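You operate a simulated robot arm through the tools that you are given. There is no shell and no other tool.

You are at the controls of a simulated robot arm. One attempt, no reset.

## Task
The tea tray has dried upside down. Fold in both legs and push it back from the edge.
Fine: back to within a hand's width of the serving tray; first lay the grey cloth off it on the table; it stays upside down.

Only the result counts: the job must be done as asked and must still hold three seconds after the hand-in. Knocking over, shifting, dropping, spilling or breaking anything else fails it. Flat cloth is picked up by pressing the open fingertips on it (5 to 10 N) and closing them slowly along it; thin cloth reads only 2 to 8 mm in the jaws.

## Robot
A 7-joint arm with a two-finger parallel gripper, fixed in place. Base frame: the origin is at the foot of the arm, x ahead of it, y to its left, z up; the work surface is at about z = 740. Units: mm, rad, N and s.
With the tool pointing down near the work surface it reaches from about 440 to 920 mm from the base axis. Its first joint turns from -2.496 to 2.496 rad. Payload 3 kg.
The tool frame sits at the grasp point between the pads (the TCP): z along the fingers, y along the line on which they close. The tips reach 30 mm beyond it. The gripper opens to 94 mm. The fingers are 28 mm wide and 10 mm thick; the gripper's body (50 by 96 mm) begins 55 mm behind the TCP.
Orientation is that of the tool frame in the base frame, as a unit quaternion [x, y, z, w]. With the fingers straight down and closing along the base's y, the tool's x points along the base's -x, its y along +y and its z along -z.

## Interface
- The arm moves only by the tool drive_tool. Its argument "increments" is a list of rows, each a list of 7 numbers: the shift along the tool's x, y, z in mm, then the turn, a rotation vector about the tool's x, y, z in rad, then the gripper command, from -1 (shut) to 1 (fully open), values between in proportion. In form: [[tx, ty, tz, rx, ry, rz, hand], ...]. A call has 1 to 20 rows; each row shifts and turns the commanded pose from where the row before left it, along the tool's axes as they then stand. Rows are played at 5 a second. More than 50 mm and 0.15 rad between two rows, or a gripper value outside its range, and nothing of the call is played. A pose out of reach is approached as far as the arm can. The call stops where the force on the tool passes 90 N (or 10 N more than at its start, if that is more) or the arm is blocked; 0.2 s more then pass. Each finger travels about 72 mm/s and halts on what it meets, pressing with about 38 N; the grip force reading is that of the motor and also rises with nothing between the fingers. The clock runs only during rows and for 0.2 s after the last one: add rows that do not move to give the fingers time. It gives the time, the measured TCP pose, the force on the tool (base axes), the opening and the grip force at its end, in the units of the frame above (readings bear some noise), with the torque about the TCP (base axes, N m) and any sound that the robot's microphone picked up, and new pictures: "pictures" is both (left out), scene, wrist or none.
- Cameras (640 x 400 px; columns grow to the right, rows downward): "scene" is fixed at [388.1, 655, 1507.3]; the picture's right is [-0.87, -0.48, 0.00], its down [-0.37, 0.67, -0.64] and it looks along [0.31, -0.56, -0.76] (base axes); focal length 349 px, centre (320, 200). "wrist" rides on the gripper at [76, 14, -103] in the tool frame; the picture's right is [-0.18, 0.98, 0.00], its down [-0.75, -0.14, -0.64] and it looks along [-0.63, -0.12, 0.77] (tool axes); focal length 243 px, centre (320, 200). There is no depth. A picture from a camera that has moved, and an enlarged one, comes with that camera's place and axes in the base frame and with its lens. The place of the scene camera against the robot may be out by one fixed shift of up to 25 mm in any direction.
- enlarge(camera, box): a new picture of the part [left, top, right, bottom] of that camera's present view, enlarged. No time passes.
- sign_off(): hands the job in; it is judged then, once.

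Places have to be worked out from the pictures, the camera data and where the tool is seen. Open the gripper and draw the arm clear of the work before you hand the job in, unless the task says otherwise.

The tools are called after "Call:" as name(argument=value, ...) on one line, values as JSON. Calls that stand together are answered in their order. drive_tool: Moves the arm, as the interface text tells. Its arguments: {"type":"object","properties":{"increments":{"type":"array"},"pictures":{"type":"string","enum":["both","scene","wrist","none"]}},"required":["increments"]} The other tools are called the same way: enlarge (camera, box) takes an enlarged picture of a part of a camera's view; sign_off () hands the job in.

At the start:

```text
clock: 0.0
position: [601.1, 195.3, 1156.6]
tool_rot: [0.0, 1.0, 0.0, -0.001]
force: [0.2, -0.9, 0.2]
torque: [-0.02, 0.03, 0.04]
gripper_width: 94.0
finger_force: 0.0
```

scene: 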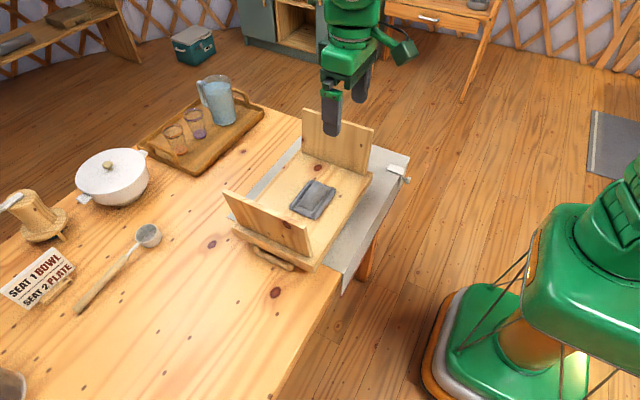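
wrist: 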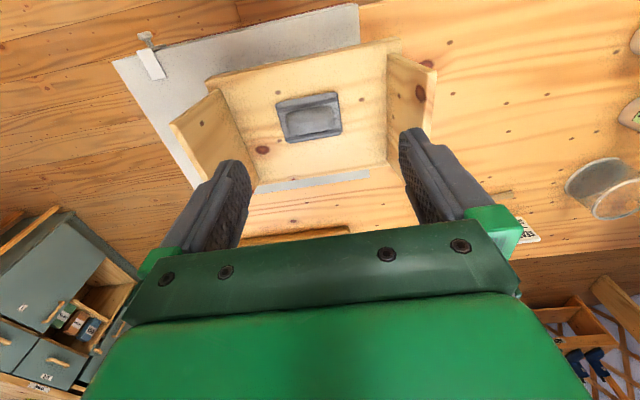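

I start by looking closer at the tray, the cloth on it and the surroundings in both cameras.

Call:
enlarge(camera="scene", box=[210, 90, 420, 300])

Call:
enlarge(camera="wrist", box=[100, 0, 500, 250])

Call:
enlarge(camera="scene", box=[60, 60, 320, 222])

```text
1.90 times, centred on (315, 195) of scene
camera zoom: at [388.1, 655.0, 1507.3], right [-0.87, -0.48, 0.0], down [-0.37, 0.67, -0.64], along [0.31, -0.56, -0.76], focal length 666 px, centre (330, 210)
```

zoom: 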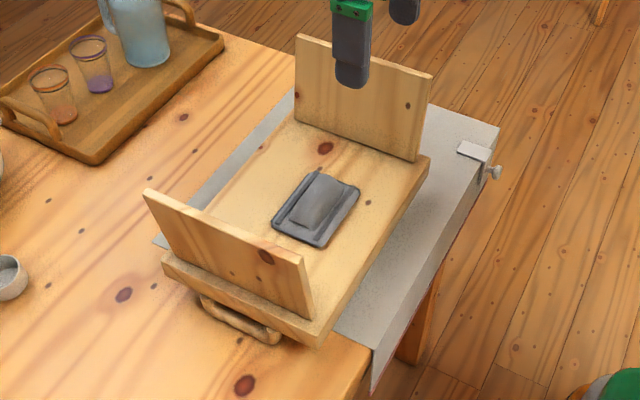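

```text
1.60 times, centred on (300, 125) of wrist
camera zoom: at [524.9, 209.8, 1259.0], right [0.18, 0.98, 0.0], down [0.75, -0.14, 0.64], along [0.63, -0.12, -0.77], focal length 388 px, centre (352, 320)
```

zoom: 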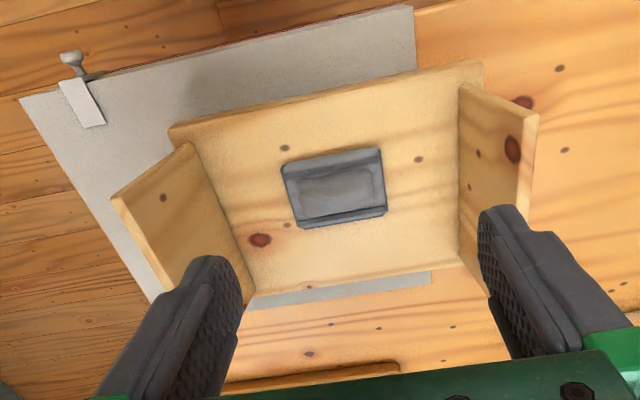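

```text
2.46 times, centred on (190, 141) of scene
camera zoom: at [388.1, 655.0, 1507.3], right [-0.87, -0.48, 0.0], down [-0.37, 0.67, -0.64], along [0.31, -0.56, -0.76], focal length 860 px, centre (640, 345)
```

zoom: 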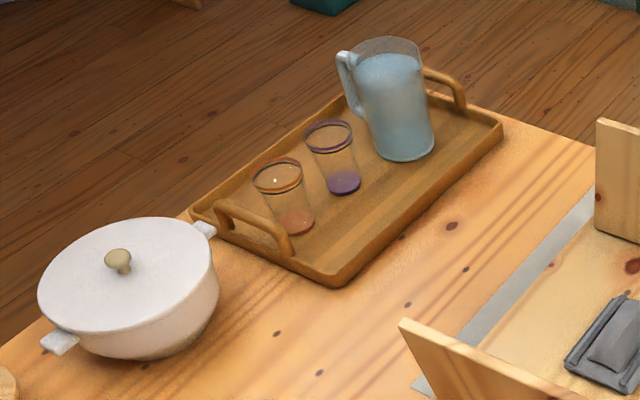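

The tray stands inverted at roughly x 600–840, y −13–325, with two upright legs at its y ends (tops about z 945) and the grey cloth near (700, 157). I move the wrist camera closer for a better look, staying above the legs.

Call:
drive_tool(increments=[[14, -12, 35, 0, 0, 0, 1], [14, -12, 35, 0, 0, 0, 1], [13, -11, 36, 0, 0, 0, 1], [0, 0, 0, 0, 0, 0, 1]])

```text
clock: 1.0
position: [559.0, 159.5, 1051.3]
tool_rot: [0.0, 1.0, 0.0, 0.0]
force: [-0.3, -0.3, 0.3]
torque: [0.0, -0.03, 0.02]
gripper_width: 94.1
finger_force: 0.1
camera wrist: at [484.1, 172.9, 1153.2], right [0.18, 0.98, 0.0], down [0.75, -0.14, 0.64], along [0.63, -0.12, -0.77], focal length 243 px, centre (320, 200)
```

scene: 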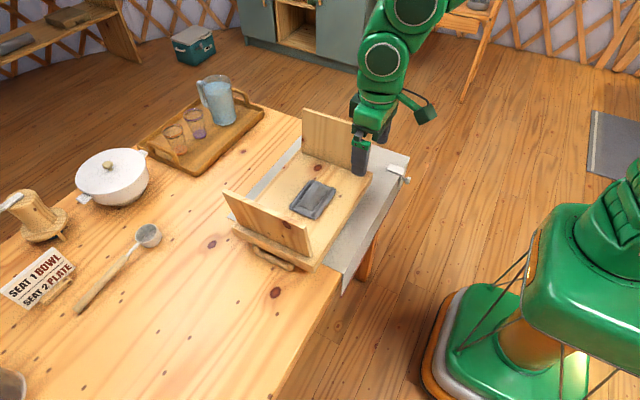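
wrist: 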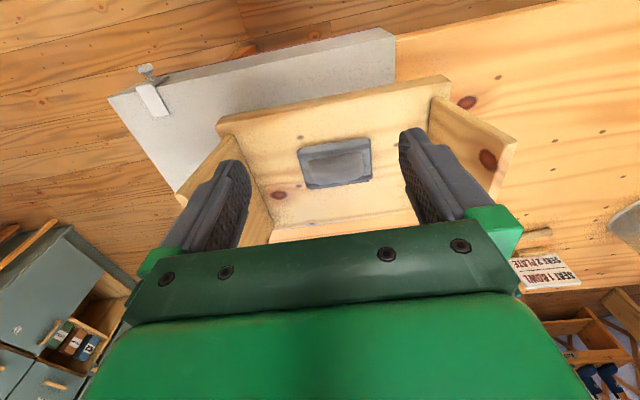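

Call:
enlarge(camera="wrist", box=[230, 70, 430, 230])

Call:
enlarge(camera="wrist", box=[90, 10, 550, 270])

Call:
enlarge(camera="scene", box=[270, 150, 370, 230])

```text
2.50 times, centred on (330, 150) of wrist
camera zoom: at [484.1, 172.9, 1153.2], right [0.18, 0.98, 0.0], down [0.75, -0.14, 0.64], along [0.63, -0.12, -0.77], focal length 606 px, centre (295, 325)
```

zoom: 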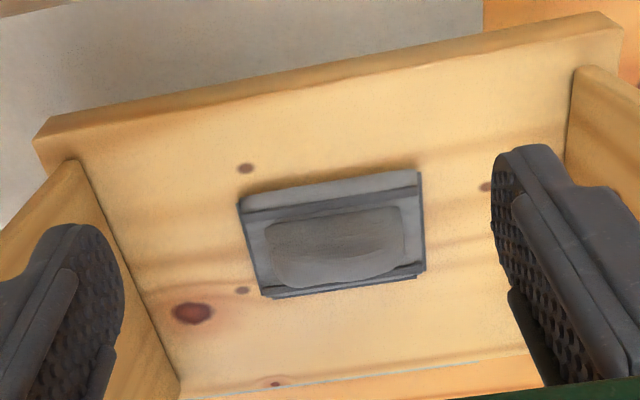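

```text
1.39 times, centred on (320, 140) of wrist
camera zoom: at [484.1, 172.9, 1153.2], right [0.18, 0.98, 0.0], down [0.75, -0.14, 0.64], along [0.63, -0.12, -0.77], focal length 338 px, centre (320, 284)
```

zoom: 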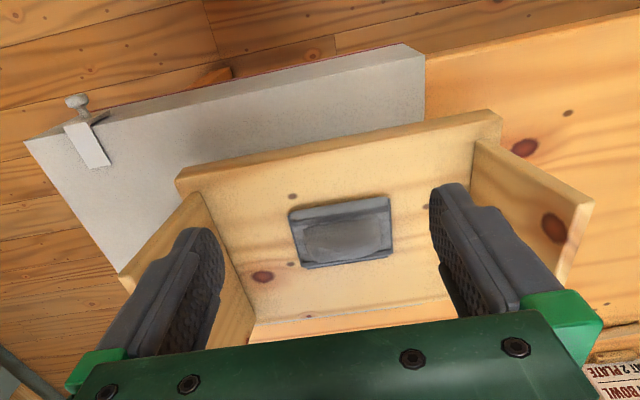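

```text
5.00 times, centred on (320, 190) of scene
camera zoom: at [388.1, 655.0, 1507.3], right [-0.87, -0.48, 0.0], down [-0.37, 0.67, -0.64], along [0.31, -0.56, -0.76], focal length 1747 px, centre (320, 250)
```

zoom: 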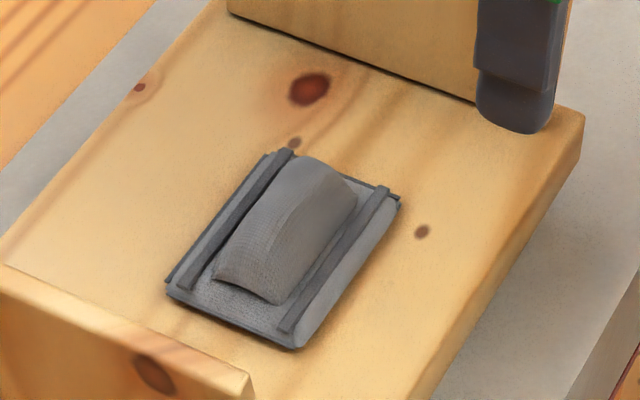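

The cloth is a folded piece about 75 × 108 mm centred near (686, 161) on a surface around z 828 (both cameras agree), with a ruck whose ridge runs along y. I move over it and turn the tool a quarter turn so the fingers close across that ridge (along x).

Call:
drive_tool(increments=[[-42, 0.5, 0, 0, 0, 0, 1], [-42, 0.5, 0, 0, 0, 0, 1], [-43, 0.5, 0, 0, 0, 0, 1], [0, 0, 0, 0, 0, 0.1428, 1], [0, 0, 0, 0, 0, 0.1428, 1], [0, 0, 0, 0, 0, 0.1428, 1], [0, 0, 0, 0, 0, 0.1428, 1], [0, 0, 0, 0, 0, 0.1428, 1], [0, 0, 0, 0, 0, 0.1428, 1], [0, 0, 0, 0, 0, 0.1428, 1], [0, 0, 0, 0, 0, 0.1428, 1], [0, 0, 0, 0, 0, 0.1428, 1], [0, 0, 0, 0, 0, 0.1428, 1], [0, 0, 0, 0, 0, 0.1428, 1], [0, 0, 0, 0, 0, 0, 1]])

```text
clock: 4.2
position: [687.4, 161.7, 1051.2]
tool_rot: [0.707, 0.707, 0.0, -0.001]
force: [0.1, 0.1, -0.5]
torque: [-0.01, 0.03, 0.03]
gripper_width: 93.9
finger_force: 0.0
camera wrist: at [701.4, 238.6, 1153.1], right [0.98, -0.18, 0.0], down [-0.14, -0.75, 0.64], along [-0.12, -0.63, -0.77], focal length 243 px, centre (320, 200)
```

scene: 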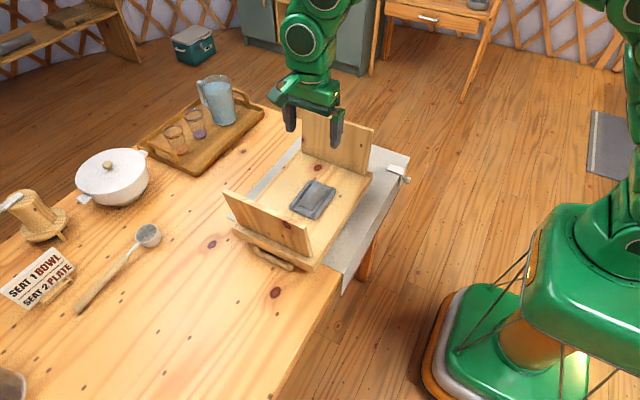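
wrist: 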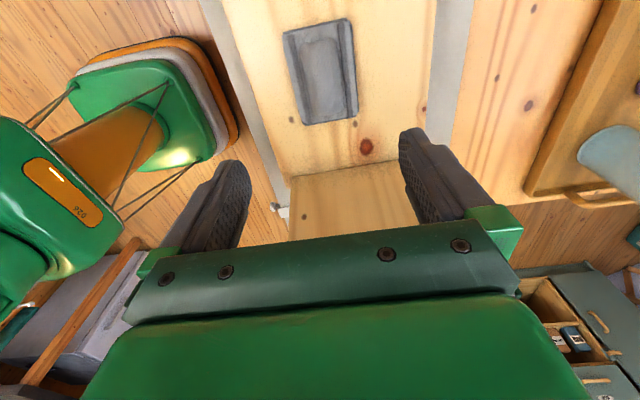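

Now the cloth sits under the fingers; I enlarge the view to centre on the ruck before descending.

Call:
enlarge(camera="wrist", box=[260, 0, 400, 140])

Call:
enlarge(camera="scene", box=[210, 90, 420, 300])

```text
2.86 times, centred on (330, 70) of wrist
camera zoom: at [701.4, 238.6, 1153.1], right [0.98, -0.18, 0.0], down [-0.14, -0.75, 0.64], along [-0.12, -0.63, -0.77], focal length 693 px, centre (291, 571)
```

zoom: 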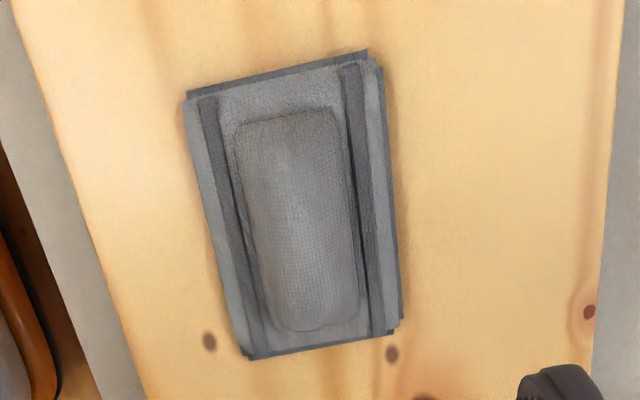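

```text
1.90 times, centred on (315, 195) of scene
camera zoom: at [388.1, 655.0, 1507.3], right [-0.87, -0.48, 0.0], down [-0.37, 0.67, -0.64], along [0.31, -0.56, -0.76], focal length 666 px, centre (330, 210)
```

zoom: 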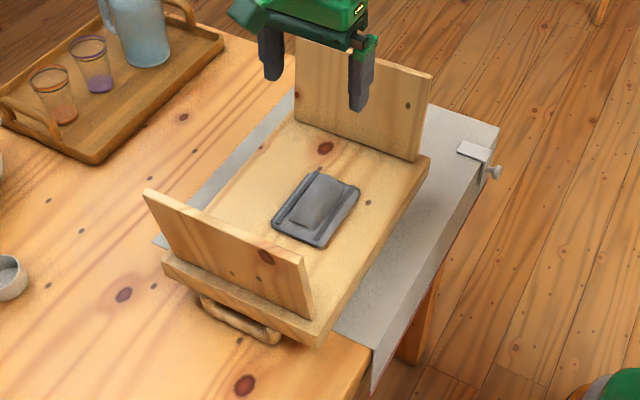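

The ruck centre works out at about (691.5, 160), surface near z 820. I set the opening to about 50 mm so the tips straddle the ruck, and descend to just above it.

Call:
drive_tool(increments=[[-1.7, 4.1, 30, 0, 0, 0, 0.1], [0, 0, 35, 0, 0, 0, 0.064], [0, 0, 35, 0, 0, 0, 0.064], [0, 0, 35, 0, 0, 0, 0.064], [0, 0, 30, 0, 0, 0, 0.064], [0, 0, 0, 0, 0, 0, 0.064]])

```text
clock: 5.6
position: [690.7, 157.4, 886.2]
tool_rot: [0.707, 0.707, 0.001, 0.0]
force: [-0.8, -0.4, 1.7]
torque: [0.0, -0.02, -0.01]
gripper_width: 50.1
finger_force: 0.0
camera wrist: at [704.8, 234.4, 988.4], right [0.98, -0.18, 0.0], down [-0.14, -0.75, 0.64], along [-0.12, -0.63, -0.77], focal length 243 px, centre (320, 200)
```

scene: 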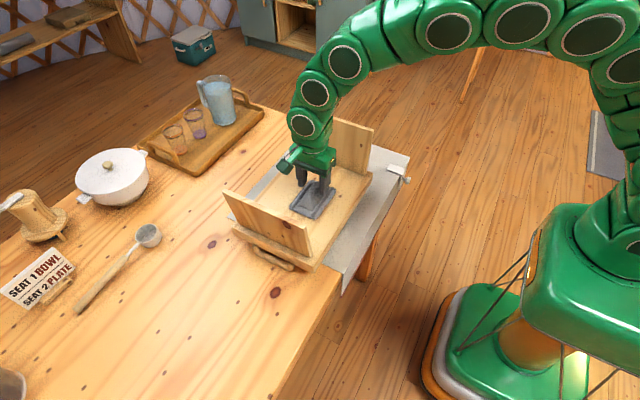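
wrist: 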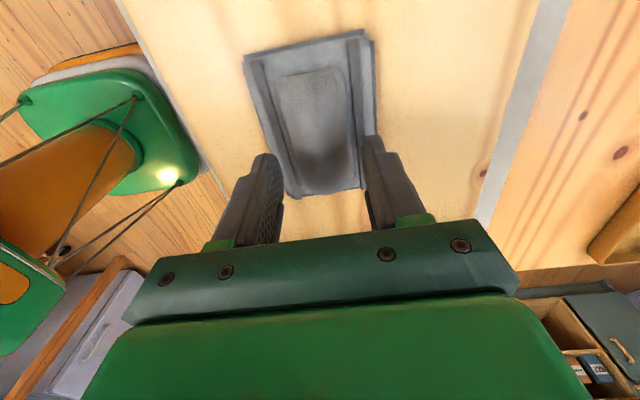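

Call:
enlarge(camera="wrist", box=[220, 20, 420, 220])

Call:
enlarge(camera="scene", box=[260, 130, 380, 240])

```text
2.00 times, centred on (320, 120) of wrist
camera zoom: at [704.8, 234.4, 988.4], right [0.98, -0.18, 0.0], down [-0.14, -0.75, 0.64], along [-0.12, -0.63, -0.77], focal length 485 px, centre (320, 360)
```

zoom: 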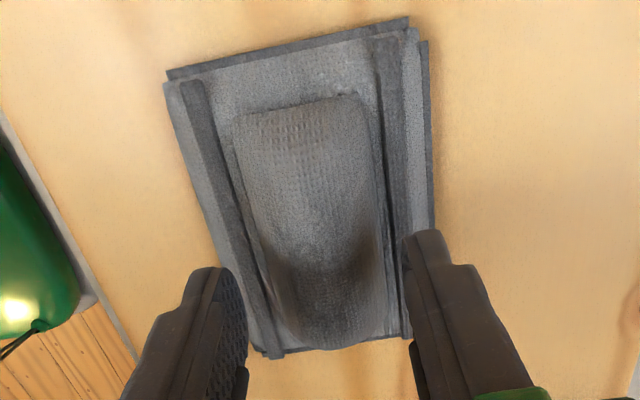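

```text
3.64 times, centred on (320, 185) of scene
camera zoom: at [388.1, 655.0, 1507.3], right [-0.87, -0.48, 0.0], down [-0.37, 0.67, -0.64], along [0.31, -0.56, -0.76], focal length 1271 px, centre (320, 254)
```

zoom: 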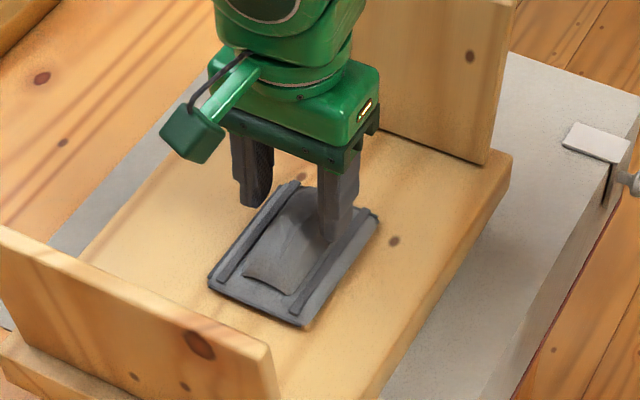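

The tips line up over the two dark strips on either side of the ruck. I descend in small steps, watching the force.

Call:
drive_tool(increments=[[1.5, 0.5, 7, 0, 0, 0, 0.064], [0, 0, 7, 0, 0, 0, 0.064], [0, 0, 4, 0, 0, 0, 0.064], [0, 0, 0, 0, 0, 0, 0.064]], pictures="wrist")

```text
clock: 6.6
position: [692.2, 162.0, 867.4]
tool_rot: [0.707, 0.708, 0.0, 0.0]
force: [-0.3, 0.5, -0.1]
torque: [0.0, 0.02, -0.01]
gripper_width: 50.0
finger_force: 0.0
camera wrist: at [705.9, 237.2, 970.3], right [0.98, -0.18, 0.0], down [-0.14, -0.75, 0.64], along [-0.12, -0.63, -0.77], focal length 243 px, centre (320, 200)
```

wrist: 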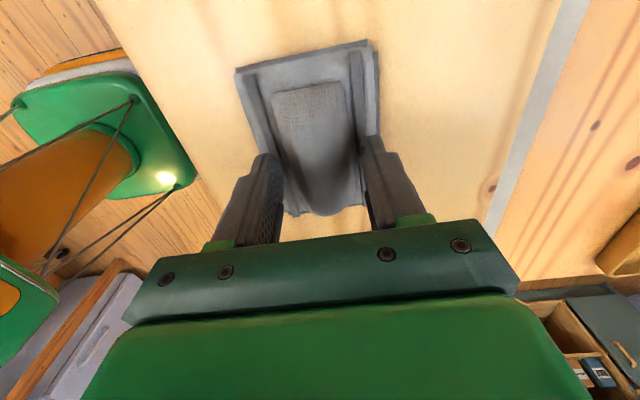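

No contact yet at TCP z 867 (tips about 837). I go on down in 3 mm steps.

Call:
drive_tool(increments=[[0, 0, 3, 0, 0, 0, 0.064], [0, 0, 3, 0, 0, 0, 0.064], [0, 0, 0, 0, 0, 0, 0.064]], pictures="none")

```text
clock: 7.4
position: [692.0, 161.6, 861.6]
tool_rot: [0.706, 0.708, 0.0, 0.0]
force: [0.3, 0.1, 0.6]
torque: [0.03, 0.0, 0.01]
gripper_width: 50.1
finger_force: 0.0
```

Still free; continuing down in 2 mm steps.

Call:
drive_tool(increments=[[0, 0, 2, 0, 0, 0, 0.064], [0, 0, 2, 0, 0, 0, 0.064], [0, 0, 0, 0, 0, 0, 0.064]], pictures="none")

```text
clock: 8.2
position: [691.7, 161.3, 859.6]
tool_rot: [0.706, 0.708, 0.001, 0.001]
force: [-1.4, -0.4, 37.4]
torque: [-0.01, 1.12, 0.02]
gripper_width: 50.7
finger_force: 0.4
```

Contact at about 37 N, loaded on the −x finger. I ease off to bring the press to 5–10 N and check.

Call:
drive_tool(increments=[[0, 0, -1.5, 0, 0, 0, 0.064], [0, 0, 0, 0, 0, 0, 0.064]], pictures="both")

Call:
enlarge(camera="wrist", box=[220, 30, 420, 240])

Call:
enlarge(camera="scene", box=[270, 145, 370, 235])

```text
clock: 8.8
position: [692.1, 161.6, 858.9]
tool_rot: [0.706, 0.708, 0.0, 0.0]
force: [1.5, -0.6, 21.5]
torque: [-0.04, 0.59, 0.04]
gripper_width: 49.8
finger_force: 0.0
camera wrist: at [705.8, 237.6, 961.3], right [0.98, -0.18, 0.0], down [-0.14, -0.75, 0.64], along [-0.12, -0.63, -0.77], focal length 243 px, centre (320, 200)
```

scene: 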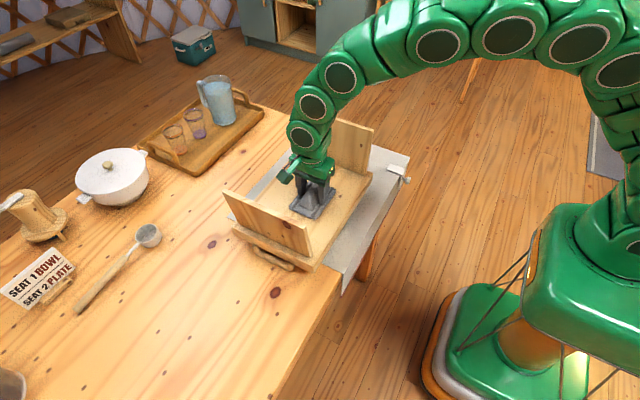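
wrist: 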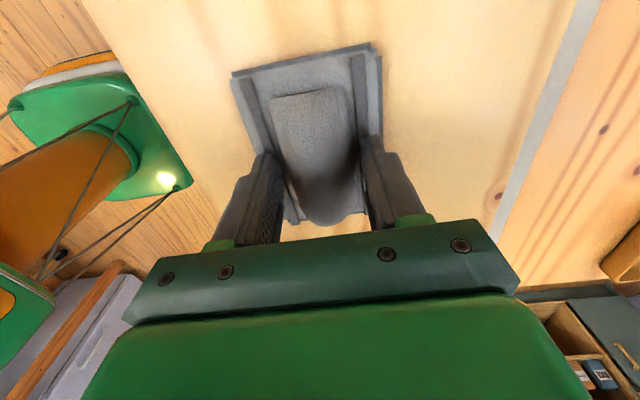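

```text
1.90 times, centred on (320, 135) of wrist
camera zoom: at [705.8, 237.6, 961.3], right [0.98, -0.18, 0.0], down [-0.14, -0.75, 0.64], along [-0.12, -0.63, -0.77], focal length 462 px, centre (320, 324)
```

zoom: 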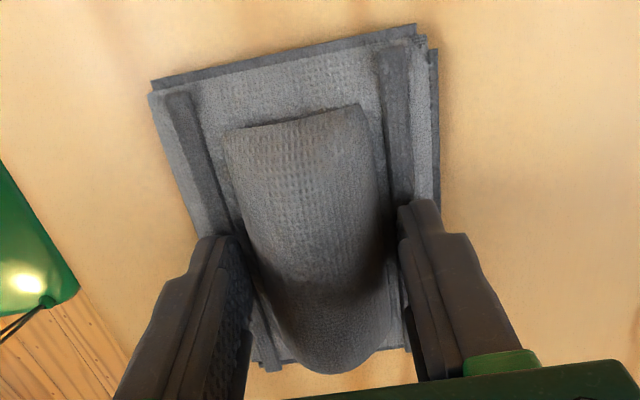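

```text
4.44 times, centred on (320, 190) of scene
camera zoom: at [388.1, 655.0, 1507.3], right [-0.87, -0.48, 0.0], down [-0.37, 0.67, -0.64], along [0.31, -0.56, -0.76], focal length 1553 px, centre (320, 244)
```

zoom: 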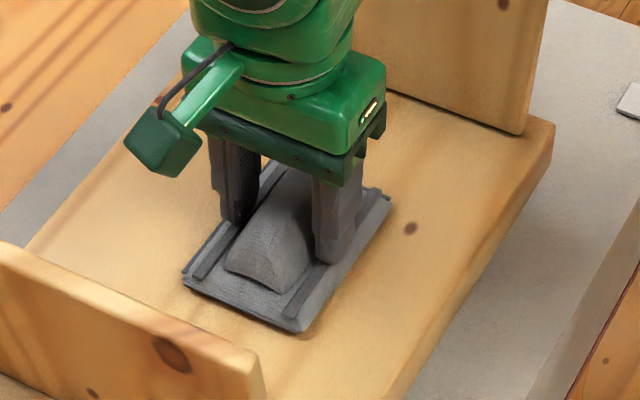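

Both tips straddle the ruck on the cloth; press is still 21 N, so I lift slightly more.

Call:
drive_tool(increments=[[0, 0, -0.8, 0, 0, 0, 0.064], [0, 0, 0, 0, 0, 0, 0.064]], pictures="none")

```text
clock: 9.4
position: [691.2, 161.4, 859.4]
tool_rot: [0.706, 0.708, 0.001, 0.0]
force: [0.6, 2.4, 11.8]
torque: [0.06, 0.34, -0.06]
gripper_width: 49.1
finger_force: 0.0
```

About 12 N now; I lift 0.3 mm more and start closing slowly across the ruck, then check.

Call:
drive_tool(increments=[[0, 0, -0.3, 0, 0, 0, 0.064], [0, 0, 0, 0, 0, 0, 0.02], [0, 0, 0, 0, 0, 0, -0.03], [0, 0, 0, 0, 0, 0, -0.08], [0, 0, 0, 0, 0, 0, -0.13], [0, 0, 0, 0, 0, 0, -0.18], [0, 0, 0, 0, 0, 0, -0.23], [0, 0, 0, 0, 0, 0, -0.28]], pictures="both")

```text
clock: 11.2
position: [691.7, 161.3, 860.1]
tool_rot: [0.707, 0.708, 0.0, 0.0]
force: [-0.3, 0.0, 0.1]
torque: [-0.03, 0.02, -0.01]
gripper_width: 34.0
finger_force: 0.5
camera wrist: at [705.8, 237.8, 962.1], right [0.98, -0.18, 0.0], down [-0.14, -0.75, 0.64], along [-0.12, -0.63, -0.77], focal length 243 px, centre (320, 200)
```

scene: 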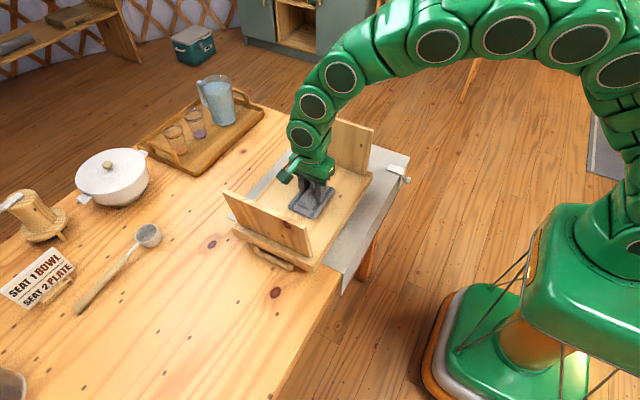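
wrist: 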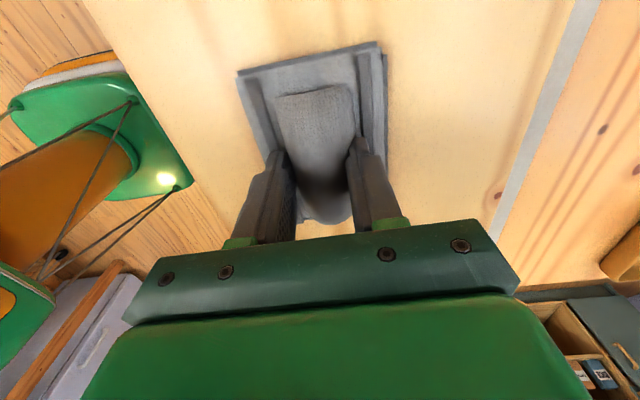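

The force dropped as the tips slid inward off the thicker strips. I lower in 1 mm steps to press again before closing further.

Call:
drive_tool(increments=[[0, 0, 1, 0, 0, 0, -0.28], [0, 0, 0.5, 0, 0, 0, -0.28], [0, 0, 0, 0, 0, 0, -0.28]], pictures="none")

```text
clock: 12.0
position: [692.2, 162.2, 858.7]
tool_rot: [0.706, 0.708, 0.001, 0.001]
force: [1.5, -3.7, 13.6]
torque: [-0.08, 0.24, 0.06]
gripper_width: 33.8
finger_force: 0.1
```

13.6 N; I ease 0.3 mm and close a further bit slowly.

Call:
drive_tool(increments=[[0, 0, -0.3, 0, 0, 0, -0.28], [0, 0, 0, 0, 0, 0, -0.31], [0, 0, 0, 0, 0, 0, -0.34], [0, 0, 0, 0, 0, 0, -0.37]], pictures="none")

```text
clock: 13.0
position: [691.8, 161.3, 859.2]
tool_rot: [0.707, 0.707, 0.0, 0.0]
force: [0.1, 0.7, 11.5]
torque: [0.0, 0.31, -0.02]
gripper_width: 33.8
finger_force: 3.9
```

The pads now meet the ruck at 33.8 mm (grip 3.9 N). I keep closing slowly with the press kept.

Call:
drive_tool(increments=[[0, 0, 0, 0, 0, 0, -0.42], [0, 0, 0, 0, 0, 0, -0.47], [0, 0, 0, 0, 0, 0, -0.52], [0, 0, 0, 0, 0, 0, -0.57], [0, 0, 0, 0, 0, 0, -0.62]], pictures="both")

Call:
enlarge(camera="wrist", box=[220, 30, 420, 240])

```text
clock: 14.2
position: [692.0, 162.0, 860.0]
tool_rot: [0.706, 0.708, 0.0, 0.0]
force: [3.4, 1.2, 15.5]
torque: [-0.03, 0.3, -0.01]
gripper_width: 28.6
finger_force: 8.8
camera wrist: at [705.6, 238.0, 961.7], right [0.98, -0.18, 0.0], down [-0.14, -0.75, 0.64], along [-0.12, -0.63, -0.77], focal length 243 px, centre (320, 200)
```

scene: 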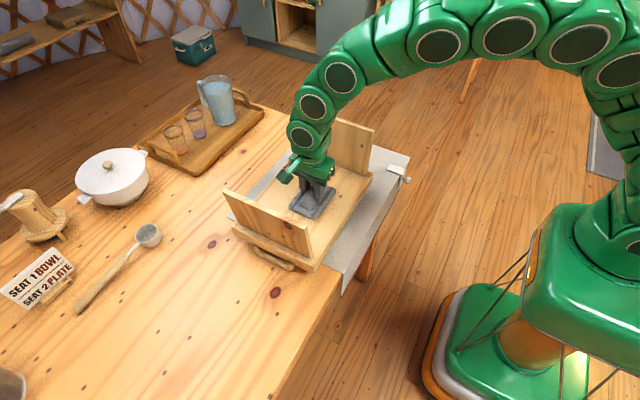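
wrist: 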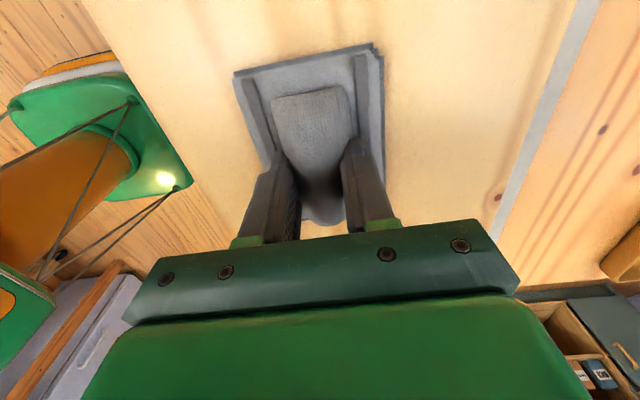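

```text
1.90 times, centred on (320, 135) of wrist
camera zoom: at [705.6, 238.0, 961.7], right [0.98, -0.18, 0.0], down [-0.14, -0.75, 0.64], along [-0.12, -0.63, -0.77], focal length 462 px, centre (320, 324)
```

zoom: 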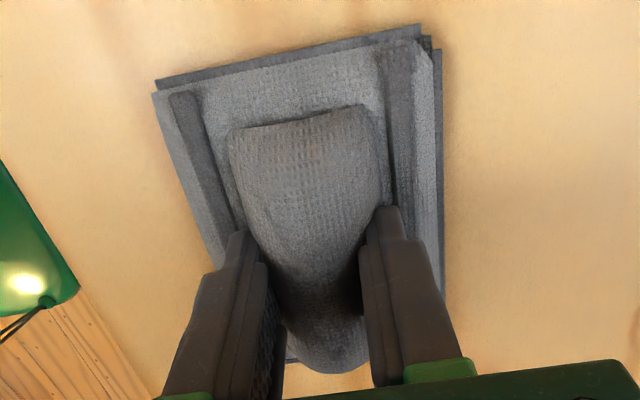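

The ruck is being squeezed (28.6 mm, 8.8 N). I continue closing slowly to shut.

Call:
drive_tool(increments=[[0, 0, -0.2, 0, 0, 0, -0.67], [0, 0, 0, 0, 0, 0, -0.72], [0, 0, 0, 0, 0, 0, -0.77], [0, 0, 0, 0, 0, 0, -0.82], [0, 0, 0, 0, 0, 0, -0.87], [0, 0, 0, 0, 0, 0, -0.92], [0, 0, 0, 0, 0, 0, -1], [0, 0, 0, 0, 0, 0, -1], [0, 0, 0, 0, 0, 0, -1]], pictures="both")

Call:
enlarge(camera="wrist", box=[220, 30, 420, 240])

```text
clock: 16.2
position: [691.7, 162.7, 859.2]
tool_rot: [0.706, 0.708, -0.001, 0.0]
force: [4.3, -0.1, 22.2]
torque: [0.02, 0.3, 0.02]
gripper_width: 27.4
finger_force: 38.1
camera wrist: at [705.4, 238.4, 961.4], right [0.98, -0.18, 0.0], down [-0.14, -0.75, 0.64], along [-0.12, -0.63, -0.77], focal length 243 px, centre (320, 200)
```

scene: 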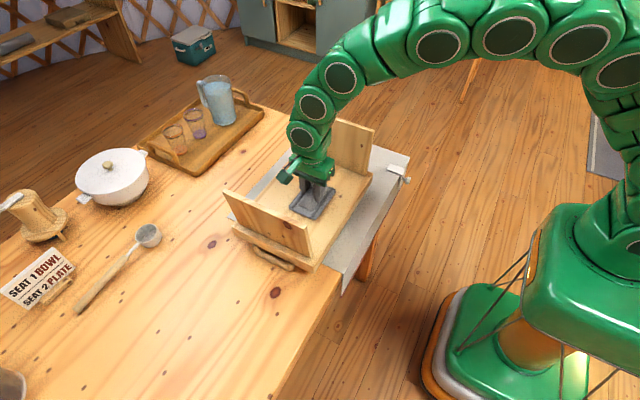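
wrist: 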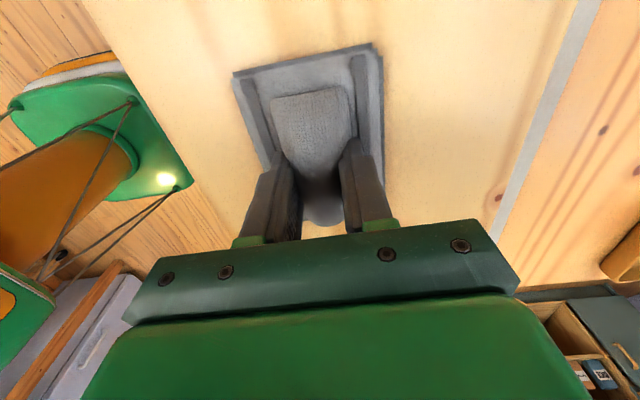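

```text
1.90 times, centred on (320, 135) of wrist
camera zoom: at [705.4, 238.4, 961.4], right [0.98, -0.18, 0.0], down [-0.14, -0.75, 0.64], along [-0.12, -0.63, -0.77], focal length 462 px, centre (320, 324)
```

zoom: 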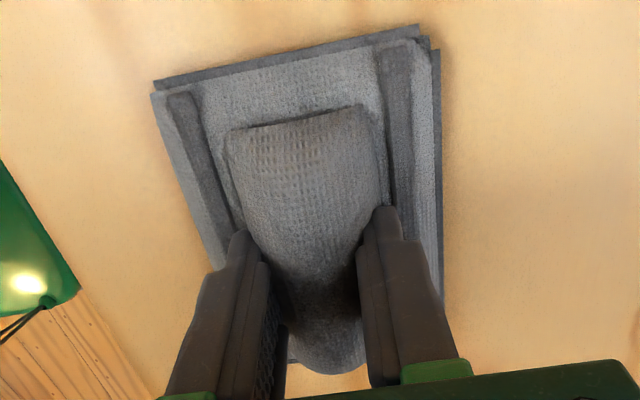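

The fingers now grip the ruck at 27 mm with 38 N. I lift slowly a few centimetres and check whether the cloth comes along.

Call:
drive_tool(increments=[[0, 0, -5, 0, 0, 0, -1], [0, 0, -8, 0, 0, 0, -1], [0, 0, -10, 0, 0, 0, -1], [0, 0, -12, 0, 0, 0, -1], [0, 0, 0, 0, 0, 0, -1]], pictures="both")

```text
clock: 17.4
position: [692.4, 162.9, 893.8]
tool_rot: [0.706, 0.708, 0.0, 0.0]
force: [-0.2, 0.1, -0.6]
torque: [-0.02, 0.01, -0.02]
gripper_width: 27.2
finger_force: 38.0
camera wrist: at [705.9, 238.5, 996.3], right [0.98, -0.18, 0.0], down [-0.14, -0.75, 0.64], along [-0.12, -0.63, -0.77], focal length 243 px, centre (320, 200)
```

scene: 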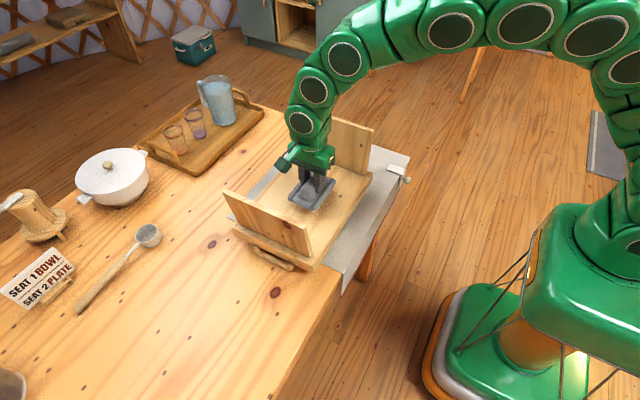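
wrist: 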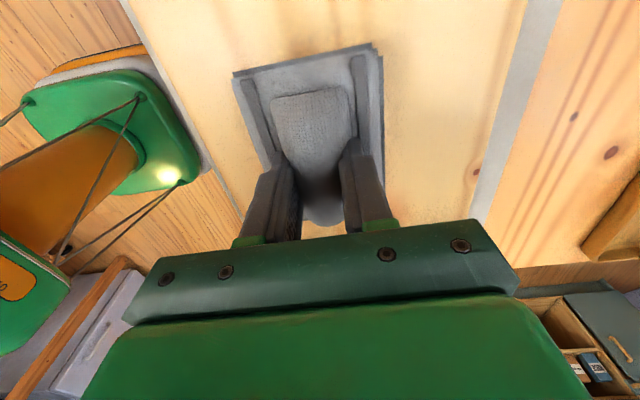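

The cloth moves with the fingers. I check closely that nothing stays behind on the tray, then continue lifting.

Call:
enlarge(camera="scene", box=[260, 130, 380, 240])

Call:
enlarge(camera="wrist", box=[200, 20, 420, 240])

```text
3.64 times, centred on (320, 185) of scene
camera zoom: at [388.1, 655.0, 1507.3], right [-0.87, -0.48, 0.0], down [-0.37, 0.67, -0.64], along [0.31, -0.56, -0.76], focal length 1271 px, centre (320, 254)
```

zoom: 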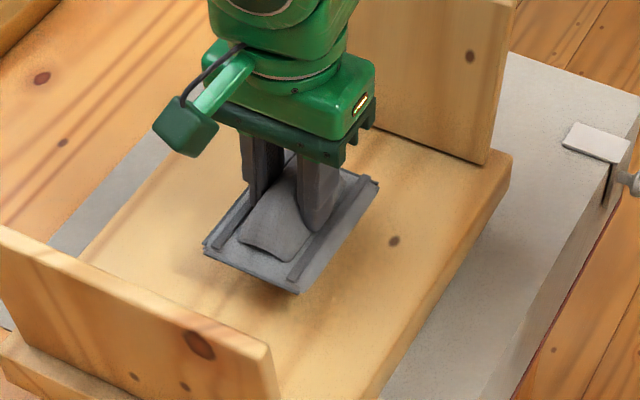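

```text
1.82 times, centred on (310, 130) of wrist
camera zoom: at [705.9, 238.5, 996.3], right [0.98, -0.18, 0.0], down [-0.14, -0.75, 0.64], along [-0.12, -0.63, -0.77], focal length 441 px, centre (338, 327)
```

zoom: 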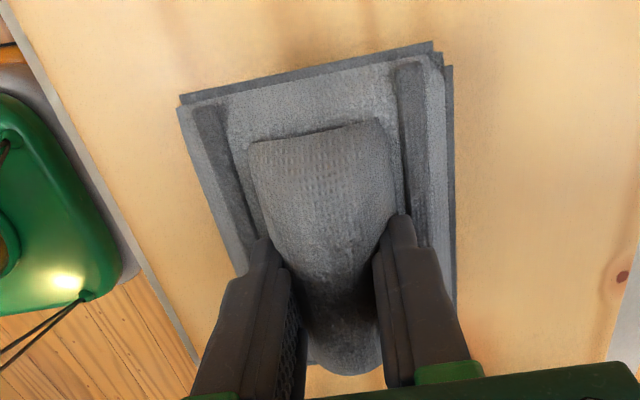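

The whole cloth hangs in the jaws, tray clear beneath. I raise it above the leg tops (≈ z 965) and carry it left over bare table.

Call:
drive_tool(increments=[[0, 0, -25, 0, 0, 0, -1], [0, 0, -35, 0, 0, 0, -1], [0, 0, -35, 0, 0, 0, -1], [0, 0, -35, 0, 0, 0, -1], [0, 0, -35, 0, 0, 0, -1], [0, 0, -10, 0, 0, 0, -1], [20, -3, 0, 0, 0, 0, -1], [35, -5, 0, 0, 0, 0, -1], [40, -6, 0, 0, 0, 0, -1], [40, -6, 0, 0, 0, 0, -1], [40, -6, 0, 0, 0, 0, -1], [40, -6, 0, 0, 0, 0, -1], [40, -6, 0, 0, 0, 0, -1], [30, -4, 0, 0, 0, 0, -1], [10, 0, 0, 0, 0, 0, -1], [0, 0, 0, 0, 0, 0, -1]], pictures="both")

```text
clock: 20.8
position: [649.6, 454.9, 1067.4]
tool_rot: [0.706, 0.708, 0.0, 0.0]
force: [0.3, 0.1, -1.1]
torque: [0.01, -0.04, 0.0]
gripper_width: 27.4
finger_force: 37.7
camera wrist: at [663.6, 531.8, 1170.1], right [0.98, -0.18, 0.0], down [-0.14, -0.75, 0.64], along [-0.12, -0.63, -0.77], focal length 243 px, centre (320, 200)
```

scene: 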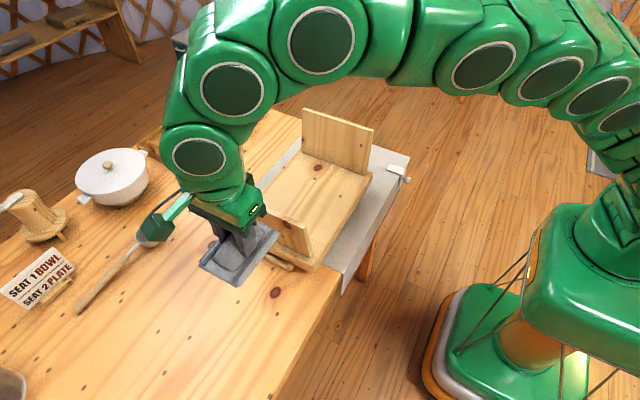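
wrist: 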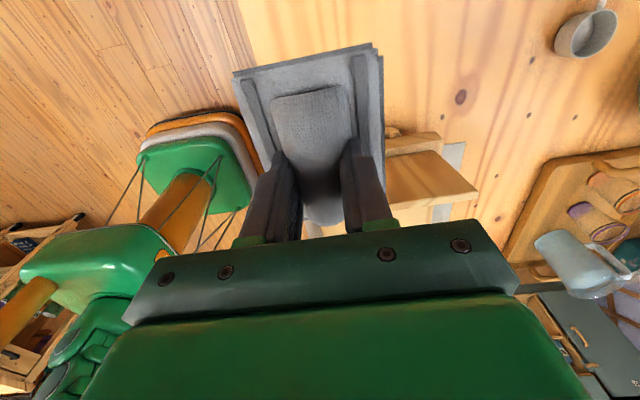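

The cloth is over bare table at (650, 455). I lower it to a few centimetres above the table (contact expected near TCP z ≈ 779).

Call:
drive_tool(increments=[[0, 0, 25, 0, 0, 0, -1], [0, 0, 40, 0, 0, 0, -1], [0, 0, 40, 0, 0, 0, -1], [0, 0, 40, 0, 0, 0, -1], [0, 0, 40, 0, 0, 0, -1], [0, 0, 40, 0, 0, 0, -1], [0, 0, 25, 0, 0, 0, -1], [0, 0, 10, 0, 0, 0, -1], [0, 0, 0, 0, 0, 0, -1]], pictures="both")

```text
clock: 22.8
position: [649.9, 458.6, 808.7]
tool_rot: [0.706, 0.708, 0.0, 0.0]
force: [-0.5, 0.0, -0.3]
torque: [-0.02, -0.02, 0.0]
gripper_width: 27.4
finger_force: 38.0
camera wrist: at [663.7, 534.4, 910.3], right [0.98, -0.18, 0.0], down [-0.14, -0.75, 0.64], along [-0.12, -0.63, -0.77], focal length 243 px, centre (320, 200)
```

scene: 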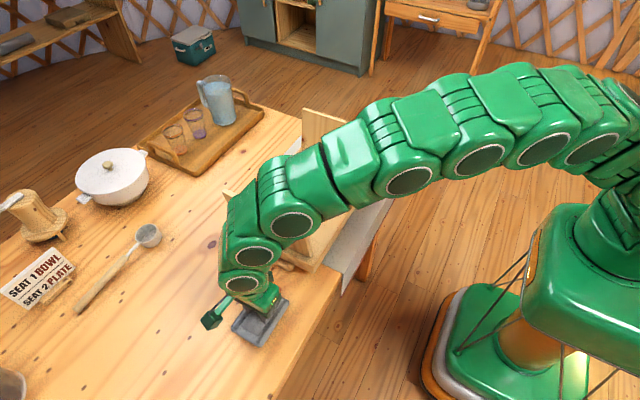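
wrist: 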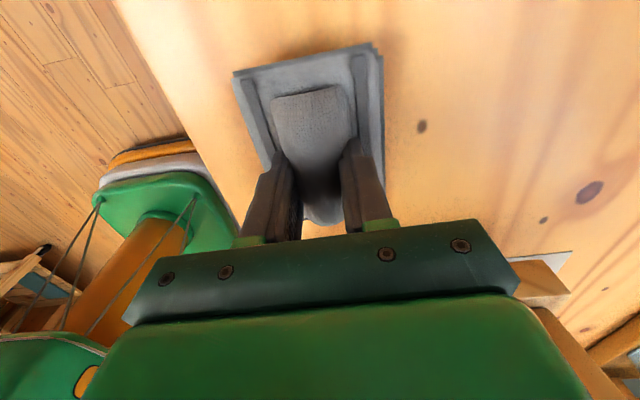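

No contact so far; lowering on in small steps until the cloth touches the table.

Call:
drive_tool(increments=[[0, 0, 8, 0, 0, 0, -1], [0, 0, 6, 0, 0, 0, -1], [0, 0, 4, 0, 0, 0, -1], [0, 0, 3, 0, 0, 0, -1], [0, 0, 0, 0, 0, 0, -1]], pictures="none")

```text
clock: 24.0
position: [649.8, 458.6, 786.9]
tool_rot: [0.706, 0.708, 0.0, 0.0]
force: [0.4, -0.2, -0.3]
torque: [0.02, 0.01, -0.01]
gripper_width: 27.4
finger_force: 38.2
```

Still free at TCP z 787; I go down 2 mm at a time.

Call:
drive_tool(increments=[[0, 0, 2, 0, 0, 0, -1], [0, 0, 2, 0, 0, 0, -1], [0, 0, 2, 0, 0, 0, -1], [0, 0, 0, 0, 0, 0, -1]], pictures="wrist")

```text
clock: 25.0
position: [649.1, 457.3, 782.7]
tool_rot: [0.707, 0.707, 0.001, 0.0]
force: [-9.2, -4.9, 41.3]
torque: [-0.28, 0.17, 0.03]
gripper_width: 27.4
finger_force: 38.4
camera wrist: at [663.6, 533.1, 886.1], right [0.98, -0.18, 0.0], down [-0.14, -0.76, 0.64], along [-0.12, -0.63, -0.77], focal length 243 px, centre (320, 200)
```

wrist: 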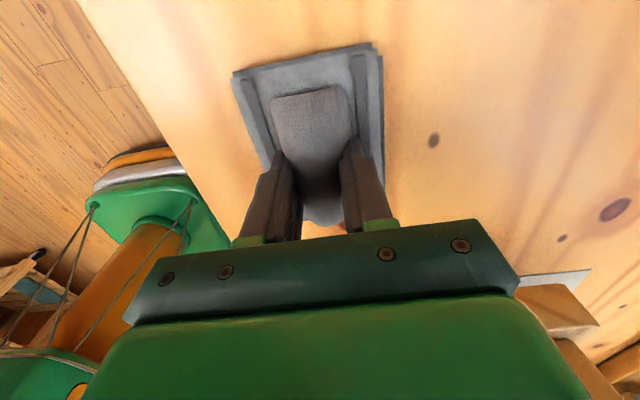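

Contact (41 N) with the cloth on the table. I ease up about 2 mm to unload, then open gently.

Call:
drive_tool(increments=[[0, 0, -2.2, 0, 0, 0, -1], [0, 0, 0, 0, 0, 0, -0.6], [0, 0, 0, 0, 0, 0, -0.3], [0, 0, -2, 0, 0, 0, 0], [0, 0, -2, 0, 0, 0, 0.2], [0, 0, 0, 0, 0, 0, 0.3]], pictures="both")

```text
clock: 26.4
position: [648.9, 456.4, 787.8]
tool_rot: [0.706, 0.709, 0.0, -0.001]
force: [-0.3, -0.9, -0.6]
torque: [0.02, 0.02, 0.02]
gripper_width: 61.2
finger_force: 0.0
camera wrist: at [663.2, 532.3, 889.8], right [0.98, -0.18, 0.0], down [-0.14, -0.75, 0.64], along [-0.12, -0.63, -0.77], focal length 243 px, centre (320, 200)
```

scene: 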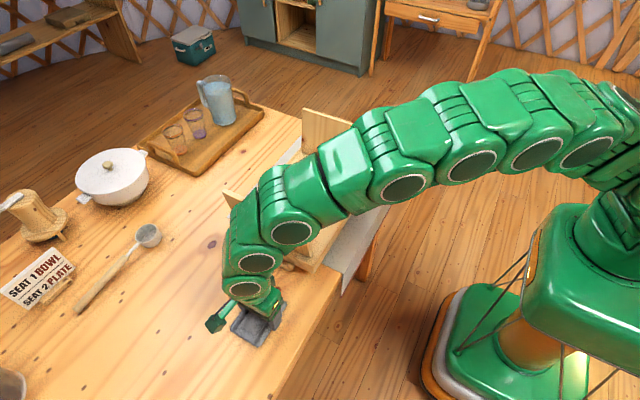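
wrist: 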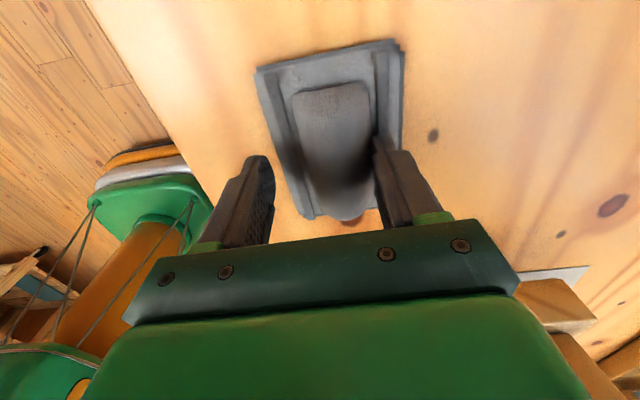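

The cloth lies on the table, released. I lift straight up and check that it stays there.

Call:
drive_tool(increments=[[0, 0, -5, 0, 0, 0, 0.3], [0, 0, -15, 0, 0, 0, 0.3], [0, 0, -35, 0, 0, 0, 0.3], [0, 0, -45, 0, 0, 0, 0.3], [0, 0, -45, 0, 0, 0, 0.3], [0, 0, -45, 0, 0, 0, 0.3], [0, 0, -45, 0, 0, 0, 0.3], [0, 0, -40, 0, 0, 0, 0.3], [0, 0, 0, 0, 0, 0, 0.3]], pictures="both")

```text
clock: 28.4
position: [648.8, 457.1, 1063.8]
tool_rot: [0.707, 0.707, -0.001, 0.0]
force: [0.3, -0.2, 0.0]
torque: [0.02, -0.01, 0.01]
gripper_width: 61.1
finger_force: 0.2
camera wrist: at [662.7, 533.6, 1166.2], right [0.98, -0.18, 0.0], down [-0.14, -0.75, 0.64], along [-0.12, -0.63, -0.77], focal length 243 px, centre (320, 200)
```

scene: 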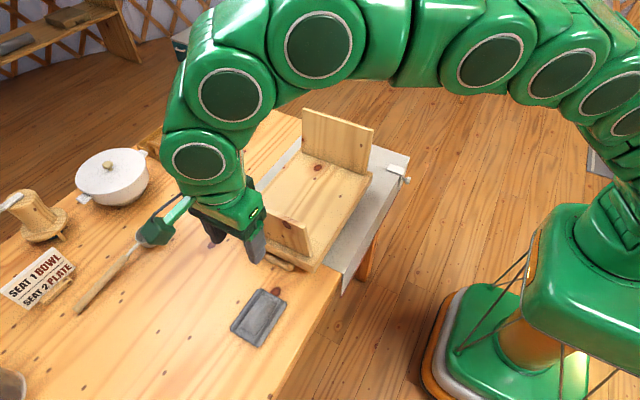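
wrist: 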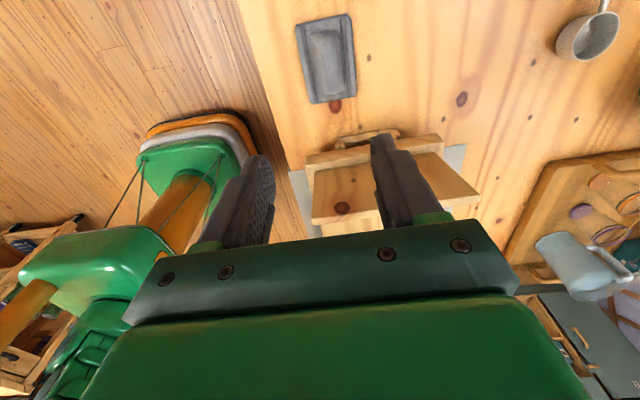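

The cloth is on the table, well clear. Now I inspect the left end of the tray (leg, hinge, handle).

Call:
enlarge(camera="wrist", box=[260, 100, 500, 250])

Call:
enlarge(camera="scene", box=[220, 90, 420, 290])

```text
2.67 times, centred on (380, 175) of wrist
camera zoom: at [662.7, 533.6, 1166.2], right [0.98, -0.18, 0.0], down [-0.14, -0.75, 0.64], along [-0.12, -0.63, -0.77], focal length 647 px, centre (160, 267)
```

zoom: 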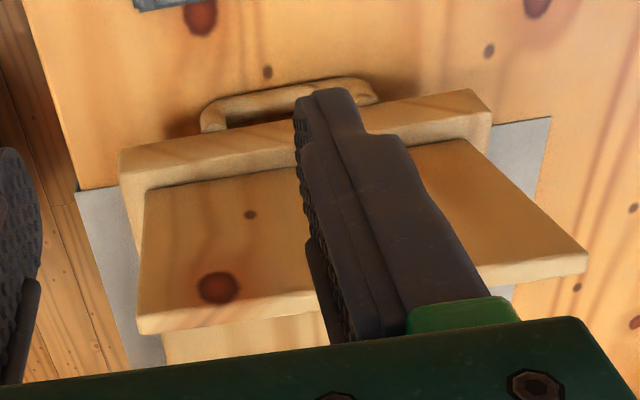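

```text
2.00 times, centred on (320, 190) of scene
camera zoom: at [388.1, 655.0, 1507.3], right [-0.87, -0.48, 0.0], down [-0.37, 0.67, -0.64], along [0.31, -0.56, -0.76], focal length 699 px, centre (320, 220)
```

zoom: 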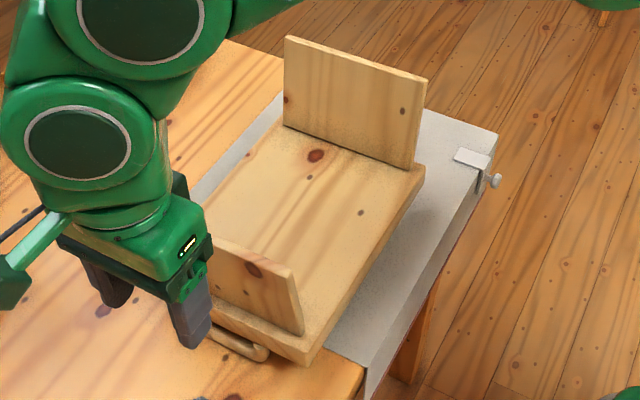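

Call:
enlarge(camera="wrist", box=[290, 120, 380, 180])

Call:
enlarge(camera="wrist", box=[400, 120, 500, 220])

Call:
enlarge(camera="scene", box=[250, 190, 350, 290])

```text
6.67 times, centred on (335, 150) of wrist
camera zoom: at [662.7, 533.6, 1166.2], right [0.98, -0.18, 0.0], down [-0.14, -0.75, 0.64], along [-0.12, -0.63, -0.77], focal length 1618 px, centre (220, 533)
```

zoom: 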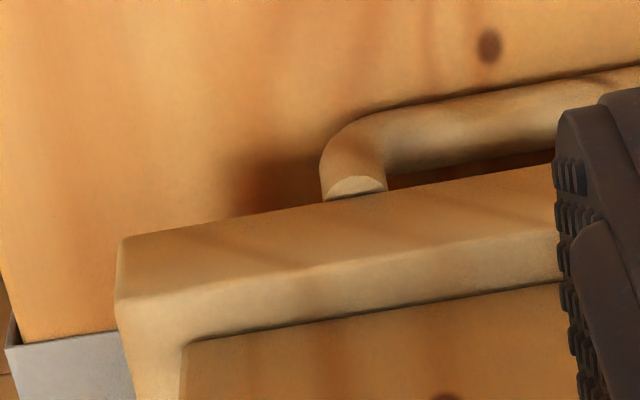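

```text
4.00 times, centred on (450, 170) of wrist
camera zoom: at [662.7, 533.6, 1166.2], right [0.98, -0.18, 0.0], down [-0.14, -0.75, 0.64], along [-0.12, -0.63, -0.77], focal length 970 px, centre (-200, 320)
```

zoom: 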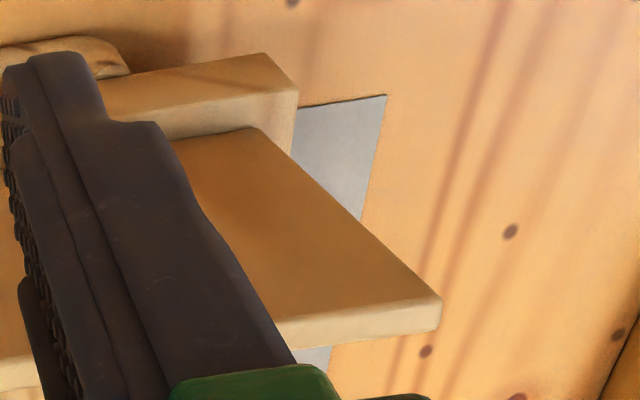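

```text
4.00 times, centred on (300, 240) of scene
camera zoom: at [388.1, 655.0, 1507.3], right [-0.87, -0.48, 0.0], down [-0.37, 0.67, -0.64], along [0.31, -0.56, -0.76], focal length 1398 px, centre (400, 40)
```

zoom: 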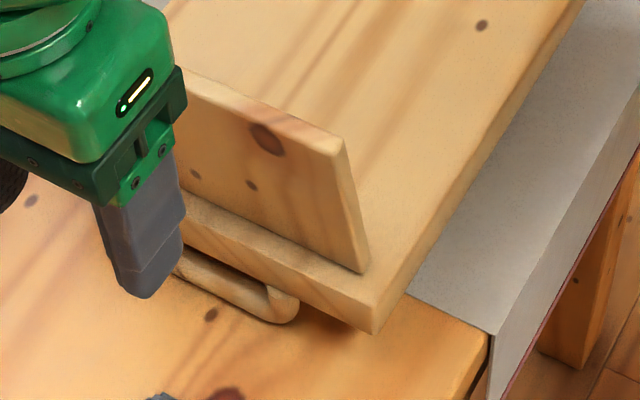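

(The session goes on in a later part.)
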